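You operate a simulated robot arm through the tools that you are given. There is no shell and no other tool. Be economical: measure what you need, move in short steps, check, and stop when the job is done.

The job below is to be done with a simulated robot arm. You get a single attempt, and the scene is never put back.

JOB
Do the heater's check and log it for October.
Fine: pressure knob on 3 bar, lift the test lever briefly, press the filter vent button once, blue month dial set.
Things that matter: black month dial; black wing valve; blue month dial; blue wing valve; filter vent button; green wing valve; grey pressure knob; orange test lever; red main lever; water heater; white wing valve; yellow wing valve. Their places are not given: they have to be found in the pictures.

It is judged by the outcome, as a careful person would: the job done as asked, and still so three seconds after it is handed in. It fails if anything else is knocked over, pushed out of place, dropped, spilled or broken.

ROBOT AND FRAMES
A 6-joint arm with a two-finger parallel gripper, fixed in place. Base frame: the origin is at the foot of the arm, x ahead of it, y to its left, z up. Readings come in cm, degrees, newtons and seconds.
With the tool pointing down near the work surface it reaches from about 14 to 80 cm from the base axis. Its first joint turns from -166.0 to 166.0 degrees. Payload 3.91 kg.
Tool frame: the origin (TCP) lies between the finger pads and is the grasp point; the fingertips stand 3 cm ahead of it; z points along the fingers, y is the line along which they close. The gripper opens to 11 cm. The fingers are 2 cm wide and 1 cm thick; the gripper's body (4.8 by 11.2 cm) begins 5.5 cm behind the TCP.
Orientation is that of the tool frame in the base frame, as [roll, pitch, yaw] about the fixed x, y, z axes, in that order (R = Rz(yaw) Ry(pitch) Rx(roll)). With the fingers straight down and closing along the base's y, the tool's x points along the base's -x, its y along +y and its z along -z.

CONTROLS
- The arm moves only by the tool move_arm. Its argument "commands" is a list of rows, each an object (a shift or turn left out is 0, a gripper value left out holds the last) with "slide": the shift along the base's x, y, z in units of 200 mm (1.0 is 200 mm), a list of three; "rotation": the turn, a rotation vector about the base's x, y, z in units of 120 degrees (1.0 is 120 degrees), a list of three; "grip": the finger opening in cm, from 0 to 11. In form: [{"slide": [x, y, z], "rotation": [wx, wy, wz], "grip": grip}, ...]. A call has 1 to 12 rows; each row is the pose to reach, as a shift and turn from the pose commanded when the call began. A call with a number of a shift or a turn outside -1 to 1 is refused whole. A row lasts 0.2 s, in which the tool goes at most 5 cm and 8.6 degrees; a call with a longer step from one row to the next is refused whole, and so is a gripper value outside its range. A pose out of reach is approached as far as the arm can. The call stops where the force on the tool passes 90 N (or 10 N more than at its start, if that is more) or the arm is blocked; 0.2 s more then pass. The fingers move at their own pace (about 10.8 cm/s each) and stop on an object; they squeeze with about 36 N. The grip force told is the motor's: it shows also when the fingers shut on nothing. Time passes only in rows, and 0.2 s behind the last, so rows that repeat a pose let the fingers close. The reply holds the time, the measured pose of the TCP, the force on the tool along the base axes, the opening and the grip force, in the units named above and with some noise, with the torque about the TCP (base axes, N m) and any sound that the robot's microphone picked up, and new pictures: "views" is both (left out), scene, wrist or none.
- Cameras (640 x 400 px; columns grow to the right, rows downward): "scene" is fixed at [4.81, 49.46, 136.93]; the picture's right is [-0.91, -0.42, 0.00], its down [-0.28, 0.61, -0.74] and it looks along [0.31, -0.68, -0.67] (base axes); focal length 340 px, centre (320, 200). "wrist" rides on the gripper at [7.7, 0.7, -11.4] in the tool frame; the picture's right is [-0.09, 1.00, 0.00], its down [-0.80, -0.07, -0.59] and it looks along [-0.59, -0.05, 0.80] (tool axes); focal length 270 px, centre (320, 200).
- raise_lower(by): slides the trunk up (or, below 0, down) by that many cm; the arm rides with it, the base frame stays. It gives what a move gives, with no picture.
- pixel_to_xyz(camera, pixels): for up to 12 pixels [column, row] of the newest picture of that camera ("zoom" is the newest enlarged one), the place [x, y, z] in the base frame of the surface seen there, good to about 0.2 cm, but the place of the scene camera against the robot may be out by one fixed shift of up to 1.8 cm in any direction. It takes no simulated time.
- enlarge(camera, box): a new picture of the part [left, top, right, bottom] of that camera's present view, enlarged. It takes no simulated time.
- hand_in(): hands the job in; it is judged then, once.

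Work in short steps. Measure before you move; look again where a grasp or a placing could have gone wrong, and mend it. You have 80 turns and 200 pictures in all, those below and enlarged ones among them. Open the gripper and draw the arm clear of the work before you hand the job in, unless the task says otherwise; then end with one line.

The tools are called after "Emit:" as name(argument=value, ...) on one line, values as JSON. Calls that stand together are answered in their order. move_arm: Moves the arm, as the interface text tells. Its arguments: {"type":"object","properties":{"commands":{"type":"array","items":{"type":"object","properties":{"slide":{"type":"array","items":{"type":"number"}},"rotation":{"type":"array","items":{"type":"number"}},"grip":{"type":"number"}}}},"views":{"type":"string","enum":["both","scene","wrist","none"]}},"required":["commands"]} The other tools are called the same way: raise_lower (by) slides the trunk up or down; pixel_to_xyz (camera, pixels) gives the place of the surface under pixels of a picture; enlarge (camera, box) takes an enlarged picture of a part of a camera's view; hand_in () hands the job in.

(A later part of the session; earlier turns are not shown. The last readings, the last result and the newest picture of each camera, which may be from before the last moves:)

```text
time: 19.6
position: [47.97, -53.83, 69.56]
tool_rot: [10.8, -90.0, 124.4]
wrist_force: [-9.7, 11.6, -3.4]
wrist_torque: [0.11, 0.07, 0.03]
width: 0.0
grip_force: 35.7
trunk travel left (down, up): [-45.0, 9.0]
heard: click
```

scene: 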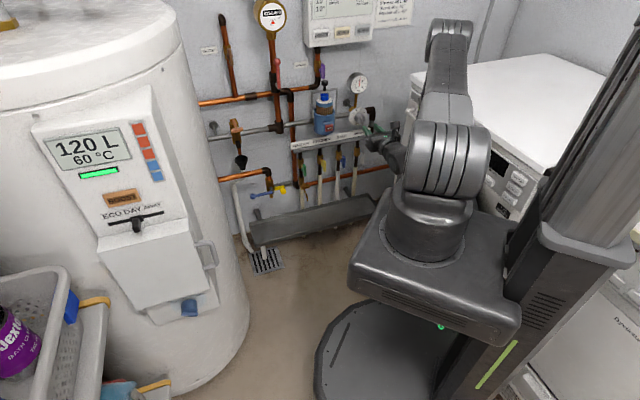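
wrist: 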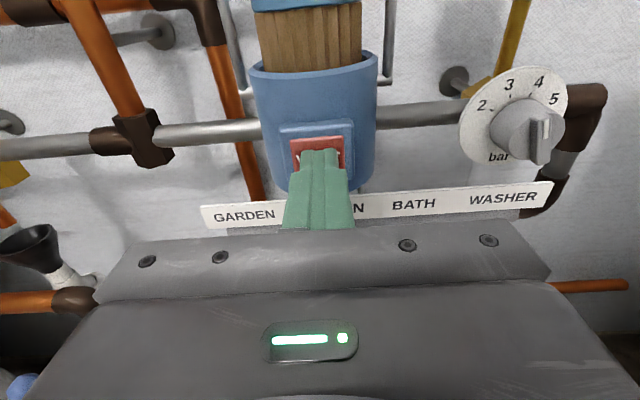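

Click heard. I back off and move left towards the test lever.

Emit:
move_arm(commands=[{"slide": [-0.1, 0.1, 0]}, {"slide": [-0.22, 0.22, 0.03]}, {"slide": [-0.34, 0.34, 0.1]}, {"slide": [-0.42, 0.45, 0.2]}, {"slide": [-0.36, 0.55, 0.3]}, {"slide": [-0.28, 0.65, 0.4]}, {"slide": [-0.18, 0.78, 0.48]}, {"slide": [-0.065, 0.92, 0.52]}], views="none")

Emit:
move_arm(commands=[{"slide": [0.12, 0.12, 0]}, {"slide": [0.24, 0.24, 0]}, {"slide": [0.36, 0.36, 0.03]}, {"slide": [0.48, 0.48, 0.06]}, {"slide": [0.6, 0.6, 0.1]}])

Emit:
enlarge(camera="wrist", box=[180, 40, 420, 230])

```text
time: 21.4
position: [42.18, -38.28, 79.85]
tool_rot: [10.1, -90.0, 126.2]
wrist_force: [0.0, 1.1, -0.6]
wrist_torque: [-0.01, -0.01, -0.03]
width: 0.0
grip_force: 36.1
out of reach, approached as far as the arm can: row 7, 8
trunk travel left (down, up): [-45.0, 9.0]
```

```text
time: 22.6
position: [40.85, -35.44, 80.52]
tool_rot: [21.6, -89.8, 114.9]
wrist_force: [0.2, 0.7, 0.5]
wrist_torque: [0.0, -0.03, 0.01]
width: 0.0
grip_force: 36.5
out of reach, approached as far as the arm can: row 1, 2, 3, 4, 5
trunk travel left (down, up): [-45.0, 9.0]
```

scene: 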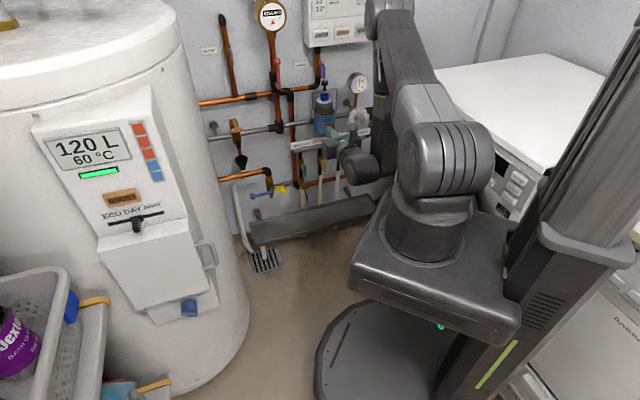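
wrist: 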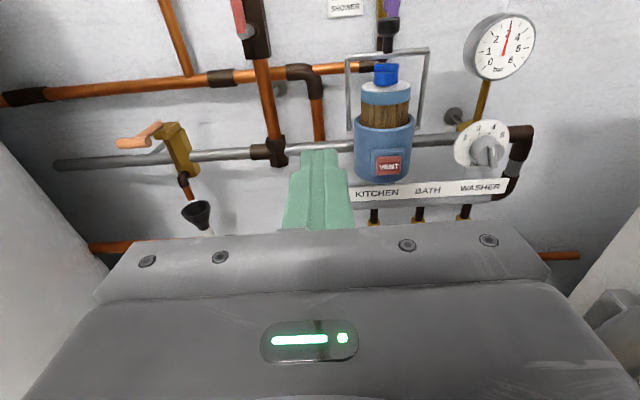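

```text
2.11 times, centred on (300, 135) of wrist
```

zoom: 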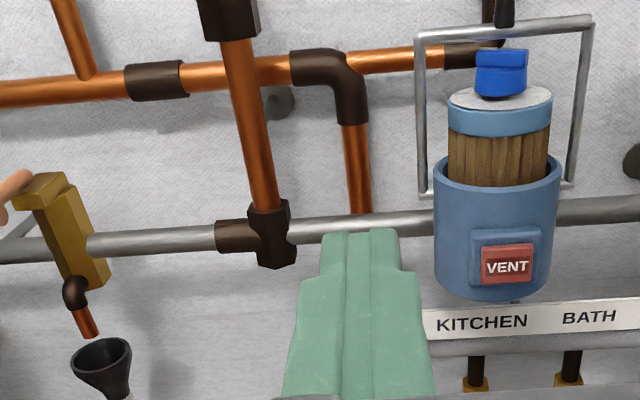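

Positions left of here aren't reachable with this heading (a wrist limit), so I'll yaw the tool leftwards for the lever. First I measure the lever and the tank from this view.

Emit:
pixel_to_xyz(camera="wrist", pixels=[[120, 143], [145, 141], [155, 127], [135, 138], [170, 130], [182, 150], [50, 220], [20, 180], [75, 230], [100, 163], [196, 212], [130, 147]])

Emit:
enlarge(camera="wrist", box=[90, 100, 230, 240])

Emit:
pixel_to_xyz(camera="scene", pixels=[[236, 125], [230, 131], [240, 131], [200, 180], [215, 280], [230, 200], [185, 60], [160, 20]])

```text
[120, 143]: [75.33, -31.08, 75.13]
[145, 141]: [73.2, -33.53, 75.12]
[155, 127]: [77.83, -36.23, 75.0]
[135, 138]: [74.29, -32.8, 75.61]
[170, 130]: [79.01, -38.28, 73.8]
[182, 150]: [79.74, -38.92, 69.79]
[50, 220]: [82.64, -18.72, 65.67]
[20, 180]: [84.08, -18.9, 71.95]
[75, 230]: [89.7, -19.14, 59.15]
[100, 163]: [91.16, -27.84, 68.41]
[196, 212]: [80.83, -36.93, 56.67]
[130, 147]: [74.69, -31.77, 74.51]
```

```text
2.86 times, centred on (160, 170) of wrist
```

zoom: 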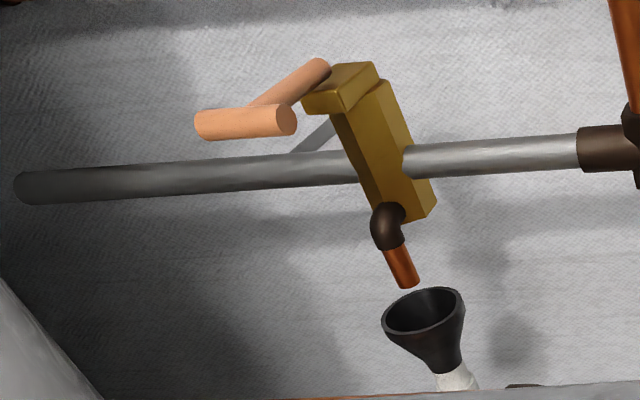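

```text
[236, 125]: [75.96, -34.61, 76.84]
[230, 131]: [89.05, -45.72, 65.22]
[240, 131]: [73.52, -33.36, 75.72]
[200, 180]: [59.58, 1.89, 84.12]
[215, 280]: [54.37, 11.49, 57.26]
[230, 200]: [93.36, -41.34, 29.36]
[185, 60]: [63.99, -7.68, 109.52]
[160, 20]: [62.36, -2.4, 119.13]
```

T-bar centre ≈(74.4,-32.3,74.8), ≈3.6 cm long; the tank axis is about (88,10), r≈29, leaving a clear corridor. I yaw the tool 25° left to bring it back within reach and see where it settles.

Emit:
move_arm(commands=[{"rotation": [0, 0, 0.05]}, {"rotation": [0, 0, 0.1]}, {"rotation": [0, 0, 0.15]}, {"rotation": [0, 0, 0.208]}, {"rotation": [0, 0, 0.208]}])

```text
time: 23.8
position: [40.64, -36.03, 80.28]
tool_rot: [43.3, -90.0, 116.8]
wrist_force: [0.5, -1.1, -0.1]
wrist_torque: [-0.02, 0.04, 0.0]
width: 0.01
grip_force: 36.3
trunk travel left (down, up): [-45.0, 9.0]
```

scene: 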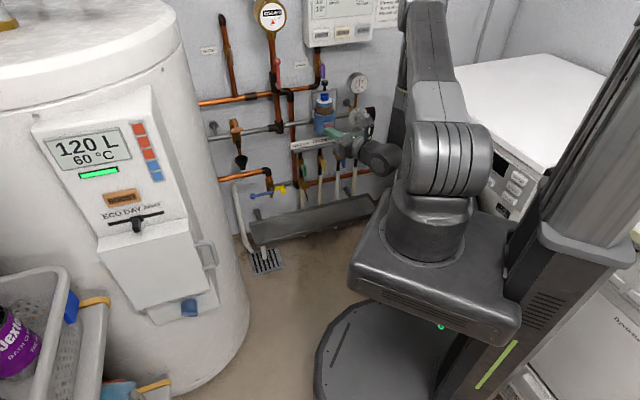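
wrist: 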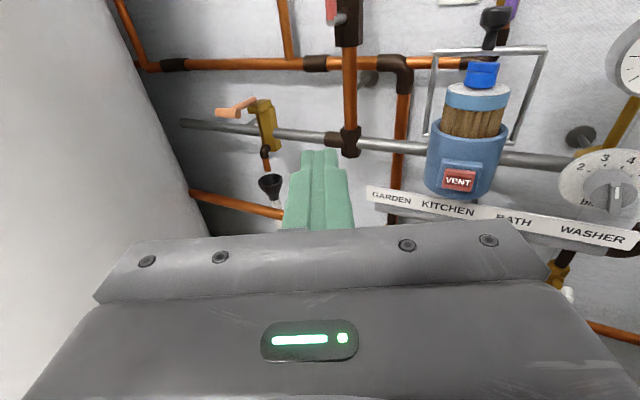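

Heading is now -20° and reachable. I approach in line with the T-bar, with the tip axis near z 73.

Emit:
move_arm(commands=[{"slide": [0.15, 0.05, -0.05]}, {"slide": [0.3, 0.1, -0.1]}, {"slide": [0.45, 0.16, -0.16]}, {"slide": [0.6, 0.21, -0.22]}, {"slide": [0.75, 0.26, -0.28]}, {"slide": [0.9, 0.32, -0.34]}, {"slide": [1.0, 0.36, -0.41]}])

Emit:
pixel_to_xyz(camera="wrist", pixels=[[300, 110], [310, 110], [320, 110]])

```text
time: 25.4
position: [60.75, -28.91, 71.76]
tool_rot: [-143.5, -89.9, -56.5]
wrist_force: [-0.5, 0.1, 0.2]
wrist_torque: [0.0, -0.02, 0.0]
width: 0.0
grip_force: 35.6
trunk travel left (down, up): [-45.0, 9.0]
```

scene: 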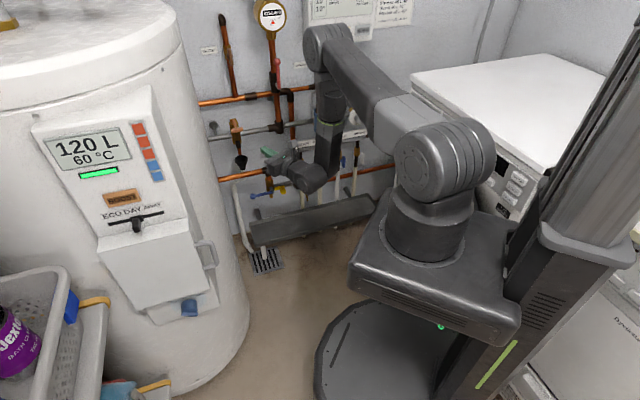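
wrist: 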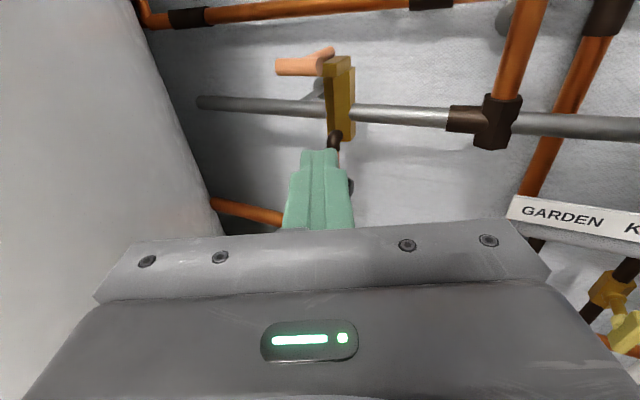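

```text
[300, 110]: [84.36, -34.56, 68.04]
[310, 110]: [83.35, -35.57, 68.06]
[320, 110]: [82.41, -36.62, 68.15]
```

The T-bar shows at (275-325, 67). I measure it again from here.

Emit:
enlarge(camera="wrist", box=[260, 30, 370, 130])

Emit:
pixel_to_xyz(camera="zoom", pixels=[[105, 215], [340, 220], [220, 190], [220, 215], [220, 250], [400, 120], [350, 150], [440, 210], [430, 480], [480, 250]])

```text
4.00 times, centred on (315, 80) of wrist
```

zoom: 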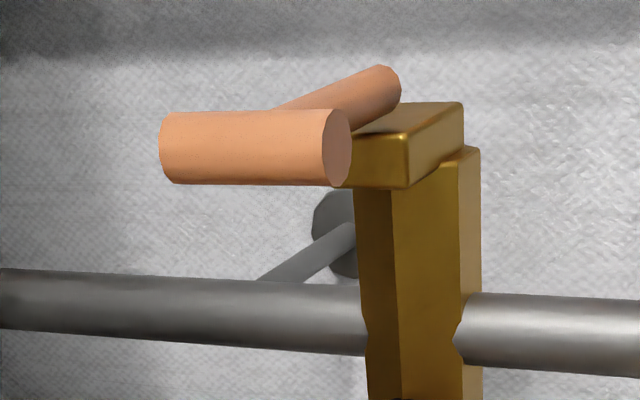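

```text
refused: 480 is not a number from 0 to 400
```

Emit:
pixel_to_xyz(camera="zoom", pixels=[[165, 145], [320, 150], [245, 115], [245, 150], [245, 180], [385, 90], [340, 110], [400, 150], [380, 260], [340, 150]])

```text
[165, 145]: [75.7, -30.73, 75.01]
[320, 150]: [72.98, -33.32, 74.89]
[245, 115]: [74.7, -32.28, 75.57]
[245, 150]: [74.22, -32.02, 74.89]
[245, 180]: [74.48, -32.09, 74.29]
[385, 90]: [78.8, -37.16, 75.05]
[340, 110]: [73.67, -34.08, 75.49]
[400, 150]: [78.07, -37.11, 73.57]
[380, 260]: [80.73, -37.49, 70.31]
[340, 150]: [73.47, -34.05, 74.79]
```

T-bar centre (74.6,-32.4,74.9), radius 0.65. I slide the closed fingers in under it, 1 cm below.

Emit:
move_arm(commands=[{"slide": [0.13, -0.03, 0.0]}, {"slide": [0.26, -0.06, 0.0]}, {"slide": [0.39, -0.095, 0.0]}, {"slide": [0.52, -0.125, 0.01]}, {"slide": [0.64, -0.155, 0.015]}, {"slide": [0.64, -0.155, 0.015]}])

Emit:
enlarge(camera="wrist", box=[240, 60, 400, 240])

Emit:
enlarge(camera="scene", box=[200, 100, 296, 160])

```text
time: 26.8
position: [73.33, -32.23, 72.22]
tool_rot: [168.8, -90.0, -8.7]
wrist_force: [-0.4, 0.1, 0.7]
wrist_torque: [0.02, 0.0, 0.02]
width: 0.0
grip_force: 36.0
trunk travel left (down, up): [-45.0, 9.0]
```

scene: 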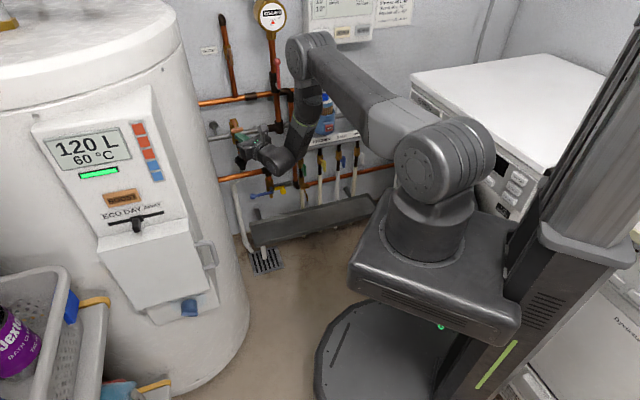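
wrist: 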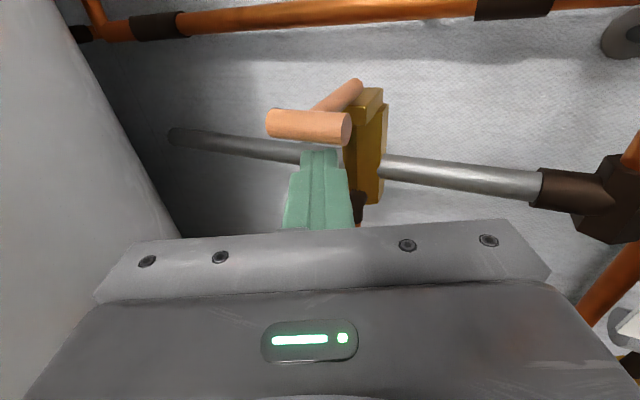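

```text
2.22 times, centred on (320, 150) of wrist
```

zoom: 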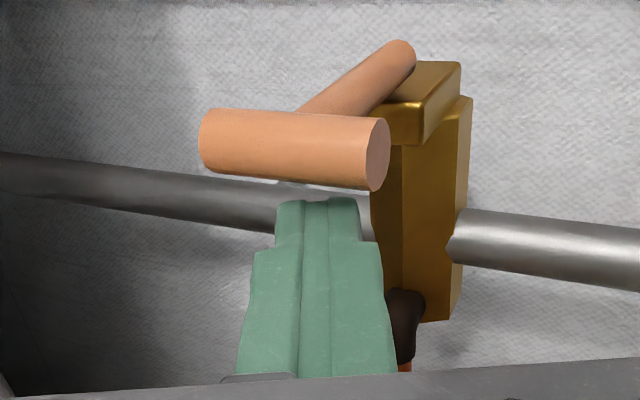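

```text
6.67 times, centred on (248, 130) of scene
```

zoom: 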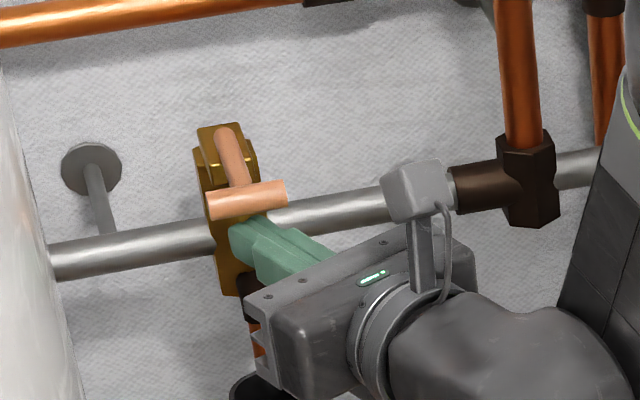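

The fingertips are under the bar. I lift 3.5 cm in steps and listen.

Emit:
move_arm(commands=[{"slide": [0, 0, 0.03]}, {"slide": [0, 0, 0.06]}, {"slide": [0, 0, 0.09]}, {"slide": [0, 0, 0.12]}, {"slide": [0, 0, 0.15]}, {"slide": [0, 0, 0.175]}], views="wrist")

Emit:
enlarge(camera="scene", box=[200, 100, 296, 160])

```text
time: 28.2
position: [73.41, -32.05, 75.74]
tool_rot: [168.4, -90.0, -8.3]
wrist_force: [0.1, 0.2, -3.9]
wrist_torque: [0.07, 0.08, -0.04]
width: 0.03
grip_force: 36.2
trunk travel left (down, up): [-45.0, 9.0]
```

wrist: 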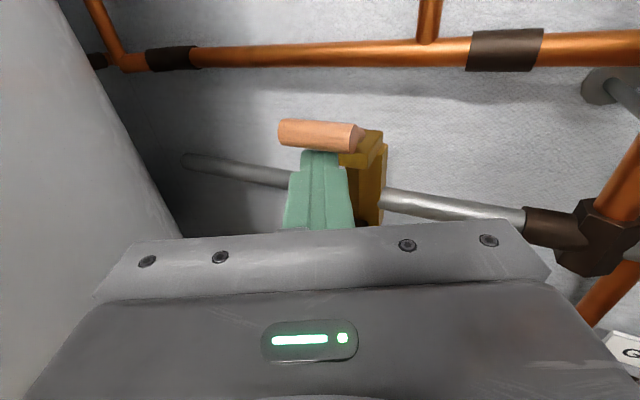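

```text
6.67 times, centred on (248, 130) of scene
```

zoom: 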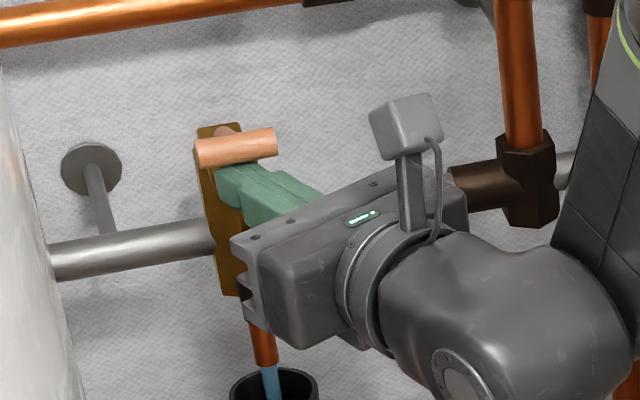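

Water runs into the tundish (blue stream), so the lever is lifted. I lower it again right away and check that it closes.

Emit:
move_arm(commands=[{"slide": [0, 0, -0.05]}, {"slide": [0, 0, -0.1]}, {"slide": [0, 0, -0.15]}, {"slide": [0, 0, -0.19]}, {"slide": [0, 0, -0.21]}], views="wrist")

Emit:
enlarge(camera="scene", box=[200, 100, 296, 170])

Emit:
enlarge(camera="wrist", box=[240, 60, 400, 240])

```text
time: 29.4
position: [73.3, -32.09, 71.49]
tool_rot: [29.6, -89.8, 130.5]
wrist_force: [-0.4, -0.4, -0.7]
wrist_torque: [0.0, -0.01, 0.03]
width: 0.05
grip_force: 35.8
trunk travel left (down, up): [-45.0, 9.0]
```

wrist: 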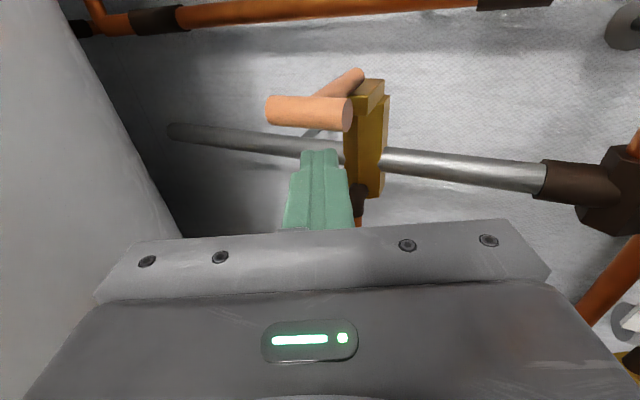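

```text
5.71 times, centred on (248, 135) of scene
```

zoom: 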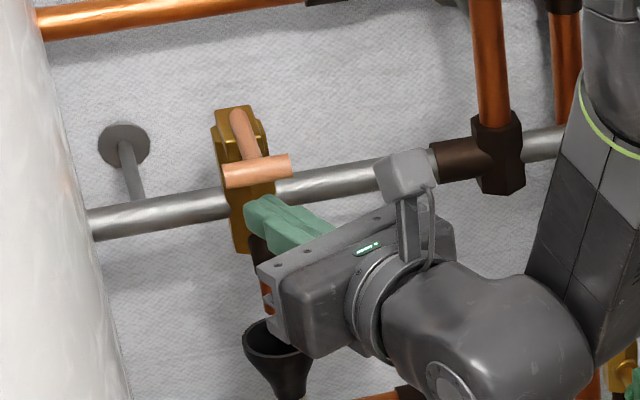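

```text
2.22 times, centred on (320, 150) of wrist
```

zoom: 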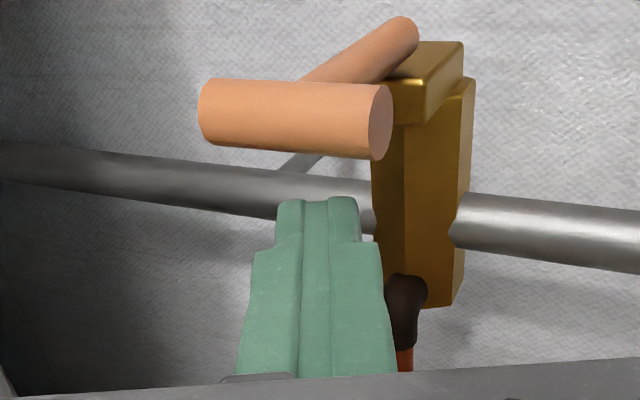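

The lever is back down. Before moving I check the basket/trolley positions and the tundish, then withdraw from the lever.

Emit:
pixel_to_xyz(camera="scene", pixels=[[60, 275], [95, 300], [40, 350], [30, 345], [150, 385], [120, 170], [200, 300], [215, 255], [120, 210], [110, 300], [175, 225], [120, 395]])

Emit:
move_arm(commands=[{"slide": [-0.18, 0.065, 0]}, {"slide": [-0.37, 0.13, 0.02]}, {"slide": [-0.56, 0.16, 0.1]}, {"slide": [-0.74, 0.18, 0.2]}, {"slide": [-0.88, 0.18, 0.32]}, {"slide": [-1.0, 0.18, 0.46]}, {"slide": [-1.0, 0.18, 0.6]}])

Emit:
enlarge(camera="scene", box=[200, 100, 296, 170])

```text
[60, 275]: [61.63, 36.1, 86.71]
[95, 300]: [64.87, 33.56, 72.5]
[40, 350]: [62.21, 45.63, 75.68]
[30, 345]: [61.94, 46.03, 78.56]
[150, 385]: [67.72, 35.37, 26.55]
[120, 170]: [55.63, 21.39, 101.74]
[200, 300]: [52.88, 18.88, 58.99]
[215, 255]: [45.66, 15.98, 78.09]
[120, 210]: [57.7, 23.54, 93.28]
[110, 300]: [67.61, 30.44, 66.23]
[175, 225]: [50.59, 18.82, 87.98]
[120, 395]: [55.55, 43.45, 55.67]
```

```text
time: 31.0
position: [53.54, -28.16, 83.49]
tool_rot: [-175.5, -89.9, -24.4]
wrist_force: [0.0, -0.1, -0.1]
wrist_torque: [0.0, 0.03, 0.0]
width: 0.01
grip_force: 35.8
trunk travel left (down, up): [-45.0, 9.0]
```

scene: 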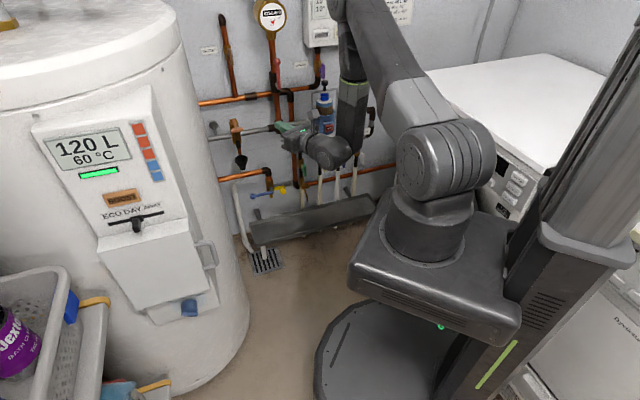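
wrist: 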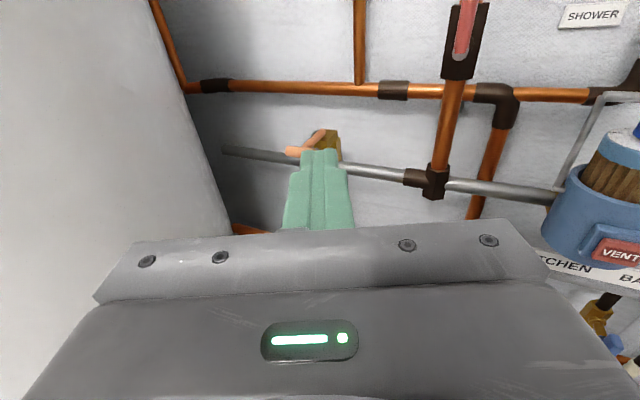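

```text
5.71 times, centred on (248, 135) of scene
```

zoom: 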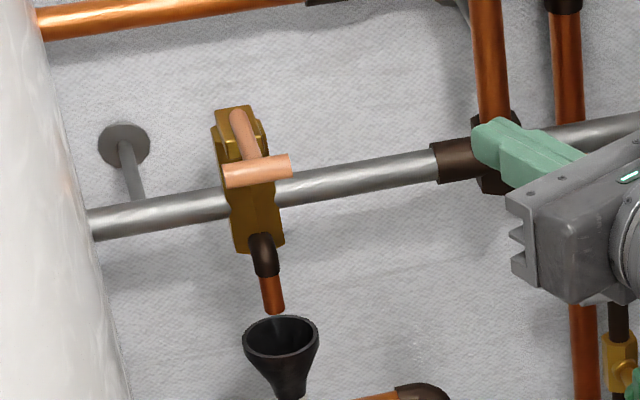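

The flow has stopped and the lever is at rest. I now sample the heater door and the lower dial plate to get their orientation.

Emit:
pixel_to_xyz(camera="scene", pixels=[[115, 250], [175, 240], [130, 285], [188, 280], [140, 267], [165, 260]])

Emit:
enlarge(camera="scene", box=[140, 280, 236, 340])

Emit:
pixel_to_xyz(camera="zoom", pixels=[[80, 230], [120, 290], [220, 170], [425, 130], [480, 170], [320, 170], [320, 225], [285, 240], [375, 240], [262, 148], [372, 115], [310, 108]])

```text
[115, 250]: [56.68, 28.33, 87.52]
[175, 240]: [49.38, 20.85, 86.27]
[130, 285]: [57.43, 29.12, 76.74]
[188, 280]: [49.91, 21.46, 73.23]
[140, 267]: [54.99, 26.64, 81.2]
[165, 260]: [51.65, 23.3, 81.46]
```

```text
6.67 times, centred on (188, 310) of scene
```

zoom: 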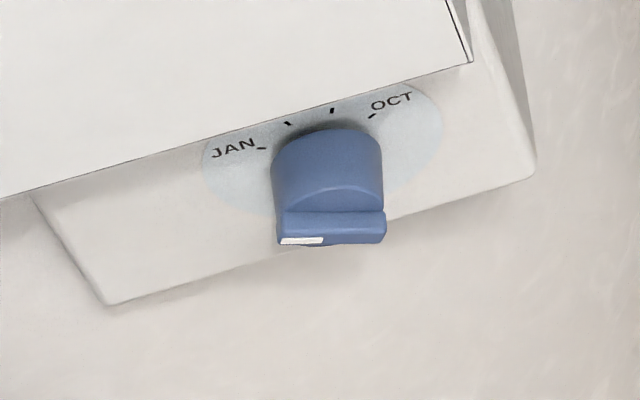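

```text
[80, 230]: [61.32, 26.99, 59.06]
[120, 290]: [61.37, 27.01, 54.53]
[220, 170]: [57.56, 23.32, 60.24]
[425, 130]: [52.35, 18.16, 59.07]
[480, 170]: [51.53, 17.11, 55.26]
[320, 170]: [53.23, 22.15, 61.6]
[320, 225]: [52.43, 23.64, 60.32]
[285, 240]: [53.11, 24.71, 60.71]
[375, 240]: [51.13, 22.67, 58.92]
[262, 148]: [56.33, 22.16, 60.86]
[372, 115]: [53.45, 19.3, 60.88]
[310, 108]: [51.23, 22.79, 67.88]
```

The heater panel faces the same way as the wall: dial axis at t≈53.5, bar front s≈20.1, currently on JAN; OCT is 120° clockwise. To reach it I must first unwind the wrist: I rotate back along the same cone (first half).

Emit:
move_arm(commands=[{"slide": [-0.05, 0, 0.05], "rotation": [-0.045, 0.0165, 0.048]}, {"slide": [-0.1, 0, 0.1], "rotation": [-0.09, 0.033, 0.096]}, {"slide": [-0.15, 0, 0.15], "rotation": [-0.136, 0.049, 0.1445]}, {"slide": [-0.2, 0, 0.2], "rotation": [-0.181, 0.066, 0.193]}, {"slide": [-0.25, 0, 0.25], "rotation": [-0.226, 0.082, 0.241]}, {"slide": [-0.3, 0, 0.3], "rotation": [-0.272, 0.099, 0.289]}, {"slide": [-0.35, 0, 0.35], "rotation": [-0.317, 0.115, 0.337]}, {"slide": [-0.4, 0, 0.4], "rotation": [-0.362, 0.132, 0.385]}, {"slide": [-0.4, 0, 0.4], "rotation": [-0.407, 0.148, 0.433]}, {"slide": [-0.4, 0, 0.4], "rotation": [-0.453, 0.165, 0.482]}, {"slide": [-0.4, 0, 0.4], "rotation": [-0.498, 0.181, 0.53]}], views="none")

Emit:
move_arm(commands=[{"rotation": [-0.045, 0.0165, 0.048]}, {"rotation": [-0.09, 0.033, 0.096]}, {"rotation": [-0.136, 0.049, 0.1445]}, {"rotation": [-0.181, 0.066, 0.193]}, {"rotation": [-0.226, 0.082, 0.241]}, {"rotation": [-0.272, 0.099, 0.289]}, {"rotation": [-0.317, 0.115, 0.337]}, {"rotation": [-0.362, 0.132, 0.385]}, {"rotation": [-0.407, 0.148, 0.433]}, {"rotation": [-0.453, 0.165, 0.482]}, {"rotation": [-0.498, 0.181, 0.53]}], views="scene")

```text
time: 33.4
position: [45.45, -28.44, 91.55]
tool_rot: [125.3, -30.0, 105.4]
wrist_force: [-0.8, -0.3, -0.3]
wrist_torque: [0.02, -0.01, 0.0]
width: 0.0
grip_force: 36.0
trunk travel left (down, up): [-45.0, 9.0]
```

```text
time: 35.8
position: [45.39, -28.41, 91.37]
tool_rot: [-179.9, 0.1, 160.1]
wrist_force: [0.8, 0.6, -0.6]
wrist_torque: [-0.02, -0.02, 0.03]
width: 0.01
grip_force: 36.4
trunk travel left (down, up): [-45.0, 9.0]
```

scene: 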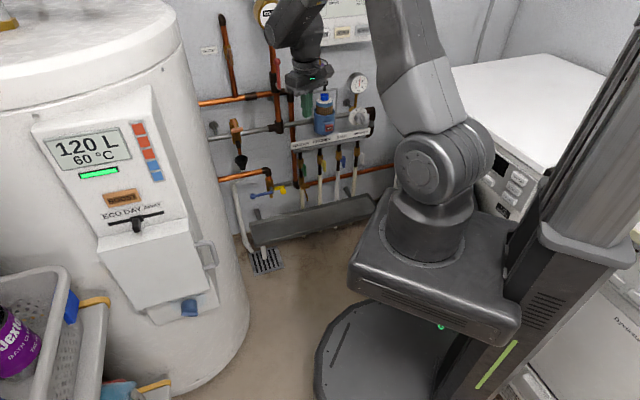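

Tool is down again. I swing the arm left at height, keeping x<45 to clear the heater.

Emit:
move_arm(commands=[{"slide": [-0.07, 0.2, 0.03]}, {"slide": [-0.14, 0.4, 0.06]}, {"slide": [-0.21, 0.6, 0.09]}, {"slide": [-0.28, 0.8, 0.12]}, {"slide": [-0.35, 1.0, 0.15]}], views="none")

Emit:
move_arm(commands=[{"slide": [-0.04, 0.2, 0]}, {"slide": [-0.08, 0.4, 0]}, {"slide": [-0.12, 0.6, 0]}, {"slide": [-0.16, 0.8, 0]}, {"slide": [-0.2, 1.0, 0]}], views="none")

Emit:
move_arm(commands=[{"slide": [0, 0.2, 0], "rotation": [0, 0, -0.05]}, {"slide": [0, 0.4, 0], "rotation": [0, 0, -0.1]}, {"slide": [0, 0.6, 0], "rotation": [0, 0, -0.15]}, {"slide": [0, 0.8, 0], "rotation": [0, 0, -0.208]}, {"slide": [0, 1.0, 0], "rotation": [0, 0, -0.208]}], views="both")

```text
time: 37.0
position: [38.58, -8.47, 94.81]
tool_rot: [179.8, 0.0, 159.9]
wrist_force: [0.2, 0.5, -0.2]
wrist_torque: [0.0, 0.01, 0.0]
width: 0.0
grip_force: 35.7
trunk travel left (down, up): [-45.0, 9.0]
```

```text
time: 38.2
position: [34.4, 11.86, 94.46]
tool_rot: [179.9, 0.0, 159.9]
wrist_force: [0.1, 0.4, 0.1]
wrist_torque: [-0.01, -0.01, 0.02]
width: 0.01
grip_force: 36.1
trunk travel left (down, up): [-45.0, 9.0]
```

```text
time: 39.4
position: [34.17, 31.59, 94.53]
tool_rot: [179.9, 0.0, 134.9]
wrist_force: [-0.5, -0.4, -0.5]
wrist_torque: [-0.01, -0.02, -0.01]
width: 0.0
grip_force: 35.9
trunk travel left (down, up): [-45.0, 9.0]
```

scene: 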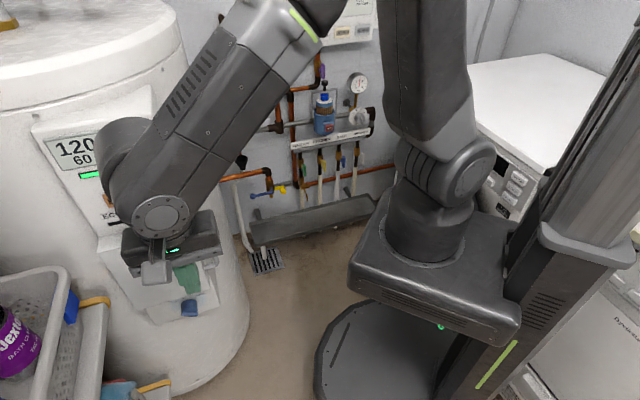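
wrist: 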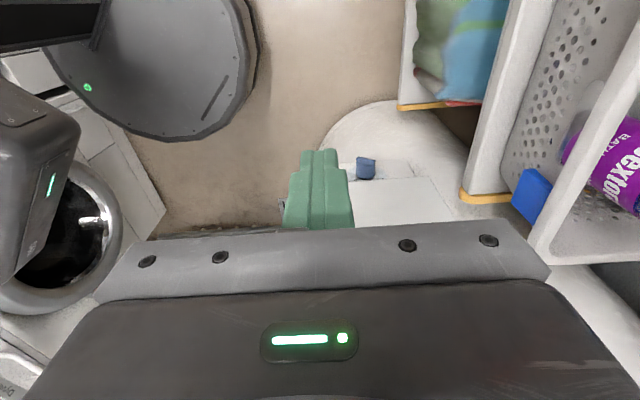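

The heater's dial shows blue at (365,168). I tilt the tool up 90° to face the panel.

Emit:
move_arm(commands=[{"rotation": [-0.048, -0.048, 0]}, {"rotation": [-0.096, -0.096, 0]}, {"rotation": [-0.144, -0.144, 0]}, {"rotation": [-0.193, -0.193, 0]}, {"rotation": [-0.241, -0.241, 0]}, {"rotation": [-0.289, -0.289, 0]}, {"rotation": [-0.337, -0.337, 0]}, {"rotation": [-0.385, -0.385, 0]}, {"rotation": [-0.433, -0.433, 0]}, {"rotation": [-0.482, -0.482, 0]}, {"rotation": [-0.53, -0.53, 0]}])

```text
time: 41.8
position: [34.34, 31.7, 94.57]
tool_rot: [38.3, 89.9, -6.5]
wrist_force: [0.2, 0.3, 0.1]
wrist_torque: [-0.02, -0.01, 0.03]
width: 0.01
grip_force: 35.9
trunk travel left (down, up): [-45.0, 9.0]
```

scene: 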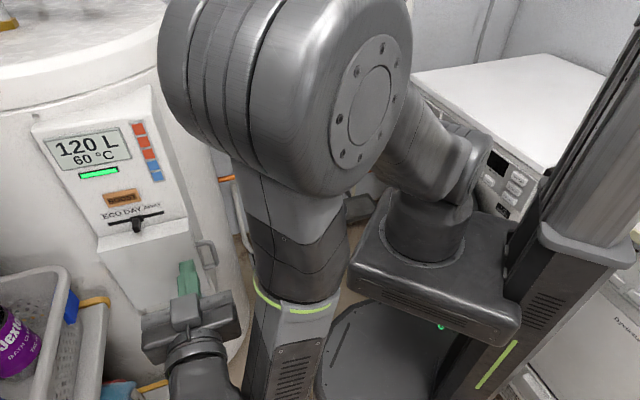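
wrist: 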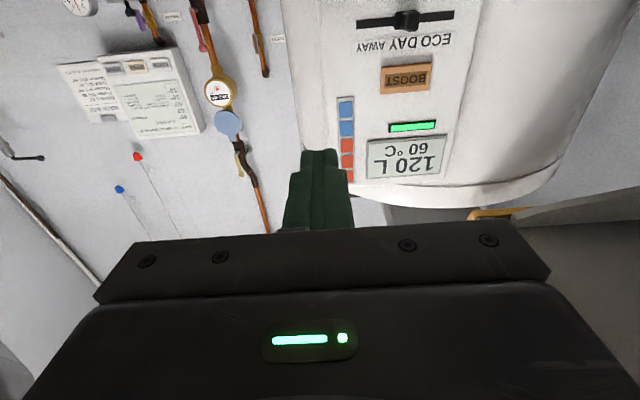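

The tool faces the panel. I lower the trunk 30 cm to bring the hand to dial height, then look.

Emit:
raise_lower(by=-30)

Emit:
move_arm(commands=[{"slide": [0.05, 0.05, -0.1]}, {"slide": [0.1, 0.1, -0.2]}, {"slide": [0.15, 0.15, -0.3]}])

```text
time: 44.8
position: [34.23, 31.72, 64.66]
tool_rot: [-177.7, 89.9, 137.5]
wrist_force: [-0.2, -0.8, -0.3]
wrist_torque: [0.01, 0.01, 0.02]
width: 0.0
grip_force: 36.4
trunk travel left (down, up): [-15.0, 39.0]
```

```text
time: 45.6
position: [37.45, 34.68, 58.3]
tool_rot: [166.1, 89.8, 121.2]
wrist_force: [-0.1, -0.4, 0.2]
wrist_torque: [0.0, 0.03, 0.02]
width: 0.01
grip_force: 35.6
trunk travel left (down, up): [-15.0, 39.0]
```

scene: 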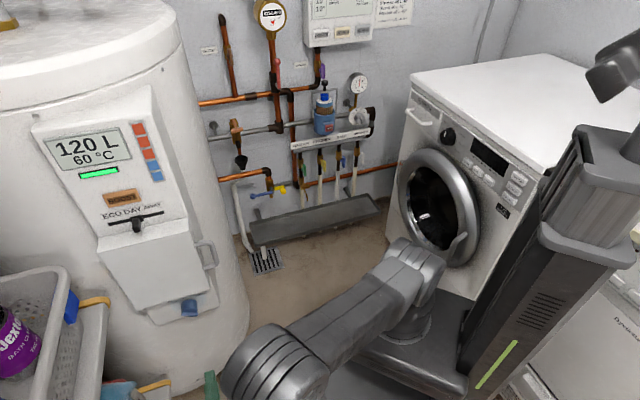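
wrist: 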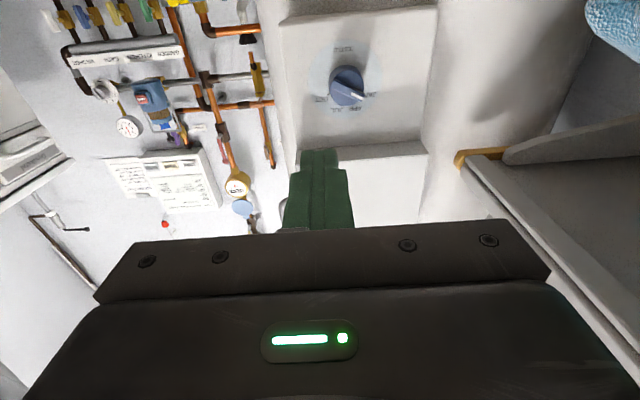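

The whole dial is visible now at (347,87), with lettering beneath it. I enlarge it.

Emit:
enlarge(camera="wrist", box=[295, 30, 400, 130])

Emit:
pixel_to_xyz(camera="zoom", pixels=[[320, 200], [375, 250], [310, 100], [255, 270], [400, 300], [200, 280], [430, 270], [350, 230], [300, 240]])

Emit:
enlarge(camera="wrist", box=[40, 0, 280, 150])

```text
4.00 times, centred on (348, 80) of wrist
```

zoom: 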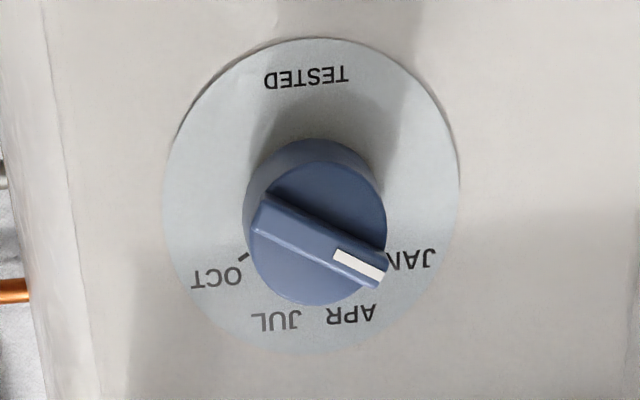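

```text
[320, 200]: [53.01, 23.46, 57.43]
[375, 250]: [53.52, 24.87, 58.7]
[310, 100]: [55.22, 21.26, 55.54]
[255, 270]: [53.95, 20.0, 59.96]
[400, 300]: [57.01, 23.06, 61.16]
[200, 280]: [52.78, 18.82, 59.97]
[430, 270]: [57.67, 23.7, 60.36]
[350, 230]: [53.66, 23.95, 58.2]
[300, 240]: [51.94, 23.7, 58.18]
```

```text
2.67 times, centred on (160, 75) of wrist
```

zoom: 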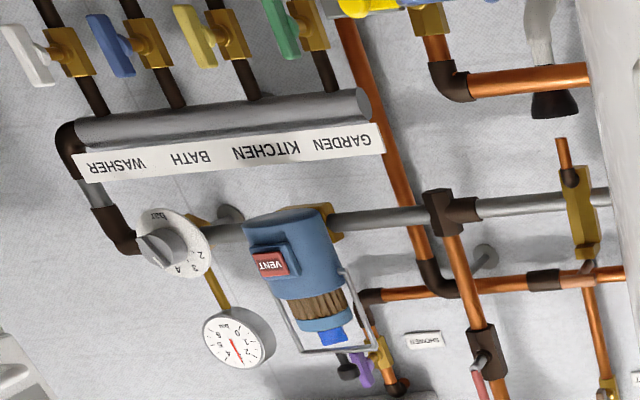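

The dial is labelled "TESTED", with JAN/APR/JUL/OCT: this is the heater's log dial, and it is blue. I measure the bar ends and ticks precisely.

Emit:
enlarge(camera="wrist", box=[315, 55, 380, 120])

Emit:
pixel_to_xyz(camera="zoom", pixels=[[200, 200], [225, 225], [300, 235], [350, 255], [400, 285], [420, 320], [300, 160], [360, 190], [280, 290], [180, 300], [250, 265], [120, 340]])

```text
6.15 times, centred on (348, 88) of wrist
```

zoom: 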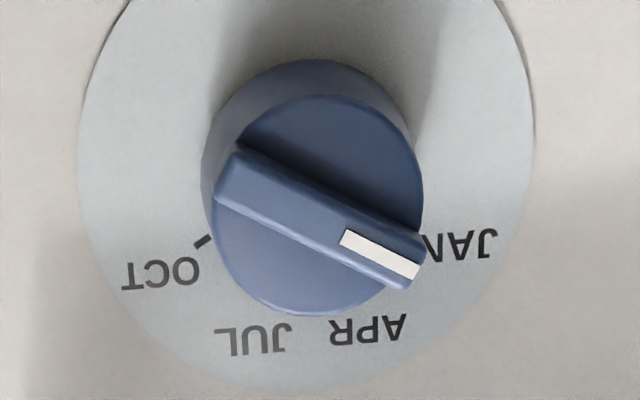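

```text
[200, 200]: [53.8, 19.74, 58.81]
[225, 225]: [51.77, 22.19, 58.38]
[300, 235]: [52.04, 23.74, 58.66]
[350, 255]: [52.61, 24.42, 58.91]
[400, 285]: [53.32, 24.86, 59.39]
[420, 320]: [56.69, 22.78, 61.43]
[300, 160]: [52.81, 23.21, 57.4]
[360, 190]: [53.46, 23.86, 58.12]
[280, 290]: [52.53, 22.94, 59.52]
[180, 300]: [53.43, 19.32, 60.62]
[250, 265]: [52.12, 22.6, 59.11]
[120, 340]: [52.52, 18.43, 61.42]
```

Dial axis: t≈54.0, z≈58.2, bar front s≈19.95. I open to 3.5 cm, move to s≈11 in line with it and roll 60° counter-clockwise to match the bar at JAN.

Emit:
move_arm(commands=[{"slide": [0.05, -0.025, 0], "rotation": [-0.044, 0.044, 0], "grip": 3.5}, {"slide": [0.1, -0.05, 0], "rotation": [-0.088, 0.088, 0]}, {"slide": [0.15, -0.08, 0], "rotation": [-0.133, 0.133, 0]}, {"slide": [0.21, -0.107, 0], "rotation": [-0.177, 0.177, 0]}, {"slide": [0.27, -0.135, 0], "rotation": [-0.221, 0.221, 0]}, {"slide": [0.32, -0.16, 0], "rotation": [-0.265, 0.265, 0]}, {"slide": [0.37, -0.185, 0], "rotation": [-0.31, 0.31, 0]}, {"slide": [0.4255, -0.2135, -0.005], "rotation": [-0.3536, 0.3536, 0]}])

Emit:
enlarge(camera="wrist", box=[250, 60, 410, 220])

```text
time: 47.4
position: [45.81, 30.45, 58.36]
tool_rot: [-90.2, 30.0, -135.1]
wrist_force: [-0.2, 0.0, -0.6]
wrist_torque: [0.01, 0.0, -0.01]
width: 3.51
grip_force: 0.1
trunk travel left (down, up): [-15.0, 39.0]
```

scene: 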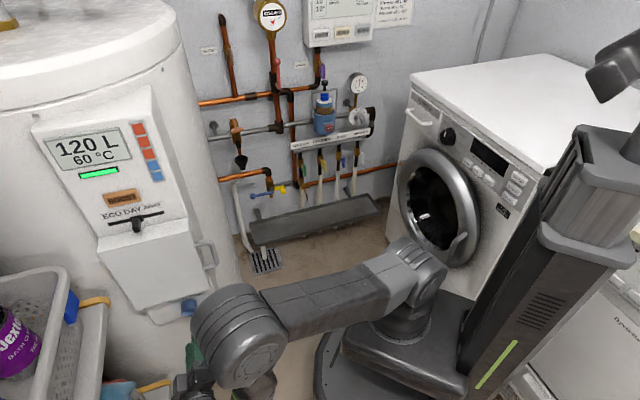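
wrist: 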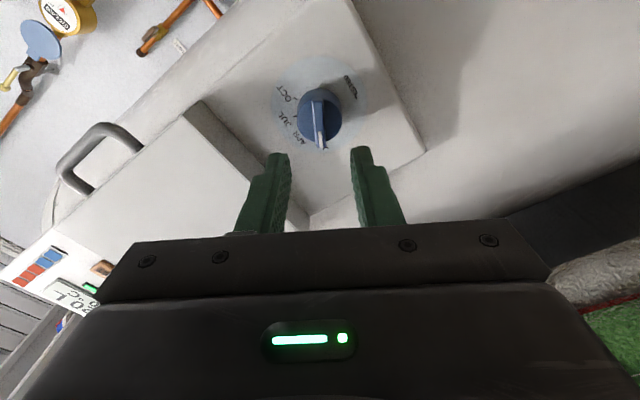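

```text
2.50 times, centred on (330, 140) of wrist
```

zoom: 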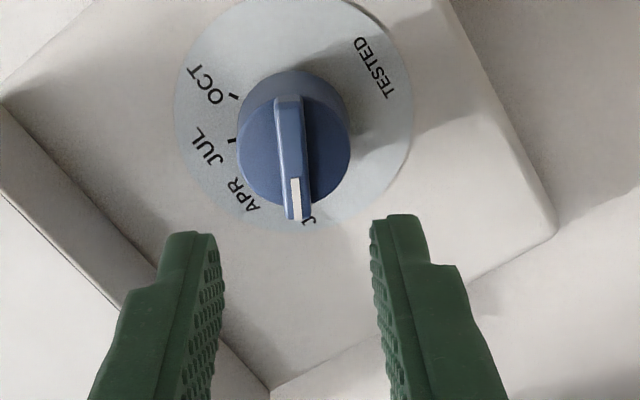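

The bar is aligned between the fingers. A last position check, before advancing.

Emit:
pixel_to_xyz(camera="zoom", pixels=[[290, 110], [293, 150], [299, 205], [260, 170], [325, 170]])

```text
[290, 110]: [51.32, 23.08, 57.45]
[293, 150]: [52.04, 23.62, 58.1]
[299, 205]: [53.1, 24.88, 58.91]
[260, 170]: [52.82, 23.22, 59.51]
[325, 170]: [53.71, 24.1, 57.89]
```

Centre confirmed (t≈53.9, z≈58.2). I advance 6.7 cm and close on the bar.

Emit:
move_arm(commands=[{"slide": [0.06, -0.06, -0.005]}, {"slide": [0.12, -0.12, -0.007]}, {"slide": [0.18, -0.18, -0.007]}, {"slide": [0.21, -0.21, -0.007]}, {"slide": [0.2365, -0.2365, -0.007]}, {"slide": [0.2365, -0.2365, -0.007]}, {"slide": [0.2365, -0.2365, -0.007], "grip": 0}, {"slide": [0.2365, -0.2365, -0.007]}, {"slide": [0.2365, -0.2365, -0.007]}], views="wrist")

```text
time: 49.4
position: [50.66, 25.52, 58.44]
tool_rot: [-90.1, 30.2, -135.1]
wrist_force: [-1.2, -4.3, 10.2]
wrist_torque: [-0.36, -0.39, 0.26]
width: 0.88
grip_force: 44.6
trunk travel left (down, up): [-15.0, 39.0]
```

wrist: 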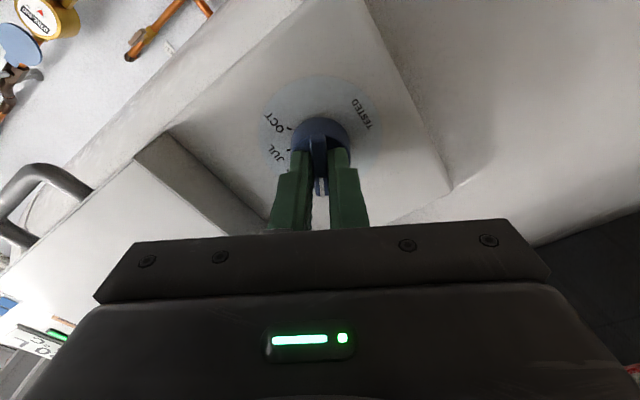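

Gripped at 0.88 cm. I turn clockwise 90° first.

Emit:
move_arm(commands=[{"slide": [0, 0, 0.005], "rotation": [0.048, -0.048, 0]}, {"slide": [0, 0, 0.01], "rotation": [0.096, -0.096, 0]}, {"slide": [0, 0, 0.01], "rotation": [0.144, -0.144, 0]}, {"slide": [0, 0, 0.01], "rotation": [0.193, -0.193, 0]}, {"slide": [0, 0, 0.01], "rotation": [0.241, -0.241, 0]}, {"slide": [0, 0, 0.01], "rotation": [0.289, -0.289, 0]}, {"slide": [0, 0, 0.01], "rotation": [0.337, -0.337, 0]}, {"slide": [0, 0, 0.01], "rotation": [0.385, -0.385, 0]}, {"slide": [0, 0, 0.01], "rotation": [0.433, -0.433, 0]}, {"slide": [0, 0, 0.01], "rotation": [0.482, -0.482, 0]}, {"slide": [0, 0, 0.01], "rotation": [0.53, -0.53, 0]}], views="both")

Emit:
enlarge(camera="wrist", box=[240, 60, 400, 220])

```text
time: 51.4
position: [50.86, 25.6, 58.46]
tool_rot: [93.6, 80.5, 46.8]
wrist_force: [-18.1, -6.3, -6.2]
wrist_torque: [0.44, 0.42, 0.44]
width: 0.89
grip_force: 44.9
out of reach, approached as far as the arm can: row 9
trunk travel left (down, up): [-15.0, 39.0]
stopped in row 9: the force on the tool passed its limit at 139 N (the readings are from after the stop); the commanded pose is now the measured one
```

scene: 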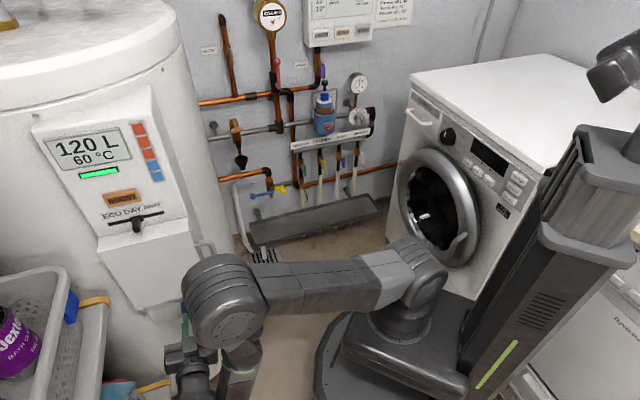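
wrist: 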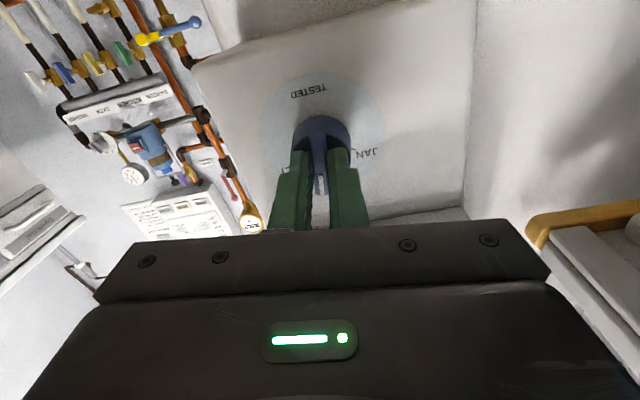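

```text
2.50 times, centred on (320, 140) of wrist
```

zoom: 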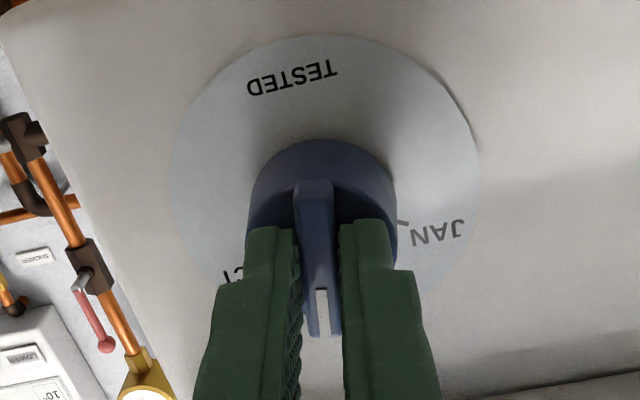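

The wrist hit a limit at about +10° (mark now near vertical, between APR and JUL). I release, back off, and try to regrip 180° flipped, rolling back counter-clockwise.

Emit:
move_arm(commands=[{"slide": [0, 0, 0], "grip": 3.5}, {"slide": [0, 0, 0]}, {"slide": [-0.08, 0.08, 0]}, {"slide": [-0.18, 0.18, 0], "rotation": [-0.045, 0.045, 0]}, {"slide": [-0.28, 0.28, 0], "rotation": [-0.09, 0.09, 0]}, {"slide": [-0.28, 0.28, 0], "rotation": [-0.138, 0.138, 0]}, {"slide": [-0.28, 0.28, 0], "rotation": [-0.186, 0.186, 0]}, {"slide": [-0.28, 0.28, 0], "rotation": [-0.234, 0.234, 0]}, {"slide": [-0.28, 0.28, 0], "rotation": [-0.282, 0.282, 0]}, {"slide": [-0.28, 0.28, 0], "rotation": [-0.33, 0.33, 0]}, {"slide": [-0.28, 0.28, 0], "rotation": [-0.378, 0.378, 0]}, {"slide": [-0.28, 0.28, 0], "rotation": [-0.42, 0.42, 0]}], views="none")

Emit:
move_arm(commands=[{"rotation": [-0.045, 0.045, 0]}, {"rotation": [-0.09, 0.09, 0]}, {"rotation": [-0.138, 0.138, 0]}, {"rotation": [-0.186, 0.186, 0]}, {"rotation": [-0.234, 0.234, 0]}, {"rotation": [-0.282, 0.282, 0]}, {"rotation": [-0.33, 0.33, 0]}, {"rotation": [-0.378, 0.378, 0]}, {"rotation": [-0.426, 0.426, 0]}, {"rotation": [-0.474, 0.474, 0]}, {"rotation": [-0.522, 0.522, 0]}], views="both")

```text
time: 54.0
position: [45.29, 31.29, 58.53]
tool_rot: [-88.5, 28.2, -135.2]
wrist_force: [-0.2, 1.4, 0.7]
wrist_torque: [0.0, 0.0, -0.01]
width: 3.49
grip_force: 0.1
trunk travel left (down, up): [-15.0, 39.0]
```

```text
time: 56.4
position: [45.36, 31.44, 58.37]
tool_rot: [-87.9, -60.3, -135.6]
wrist_force: [0.2, -0.6, 0.0]
wrist_torque: [0.01, -0.02, 0.0]
width: 3.51
grip_force: 0.1
trunk travel left (down, up): [-15.0, 39.0]
```

scene: 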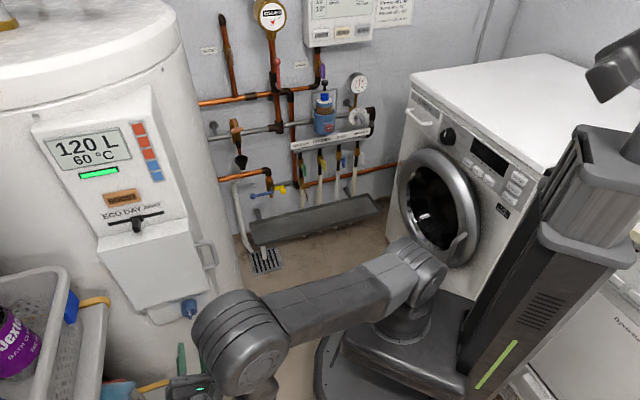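
wrist: 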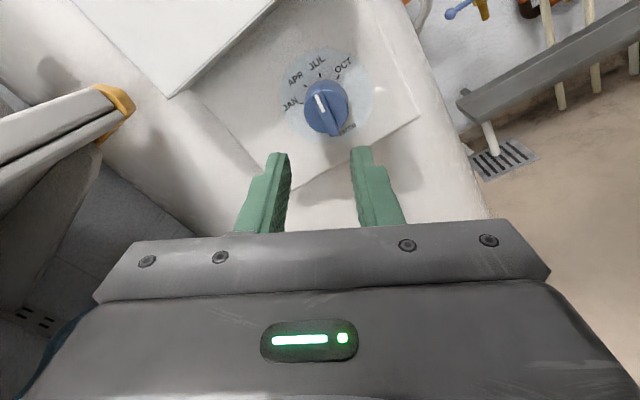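

The flipped roll is reachable. I look at the mark's current angle.

Emit:
enlarge(camera="wrist", box=[265, 35, 385, 155])

Emit:
pixel_to_xyz(camera="zoom", pixels=[[300, 200], [322, 270], [280, 220], [360, 210], [202, 230], [244, 155], [298, 130], [392, 145]])

```text
3.33 times, centred on (325, 95) of wrist
```

zoom: 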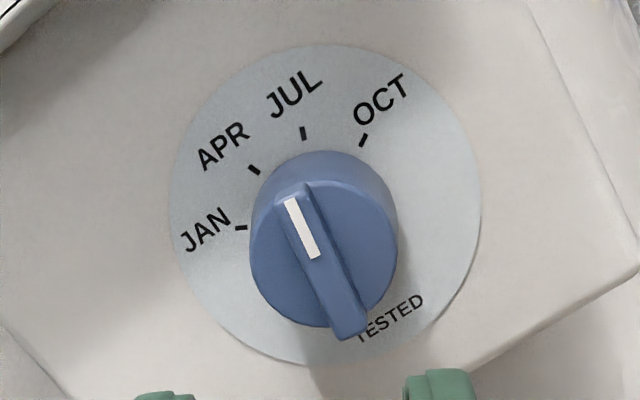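

```text
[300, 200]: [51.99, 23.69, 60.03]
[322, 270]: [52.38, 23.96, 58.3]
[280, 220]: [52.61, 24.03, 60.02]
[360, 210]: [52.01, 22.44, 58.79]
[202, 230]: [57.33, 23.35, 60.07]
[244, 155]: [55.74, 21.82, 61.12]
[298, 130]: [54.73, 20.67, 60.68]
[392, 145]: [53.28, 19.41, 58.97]
```

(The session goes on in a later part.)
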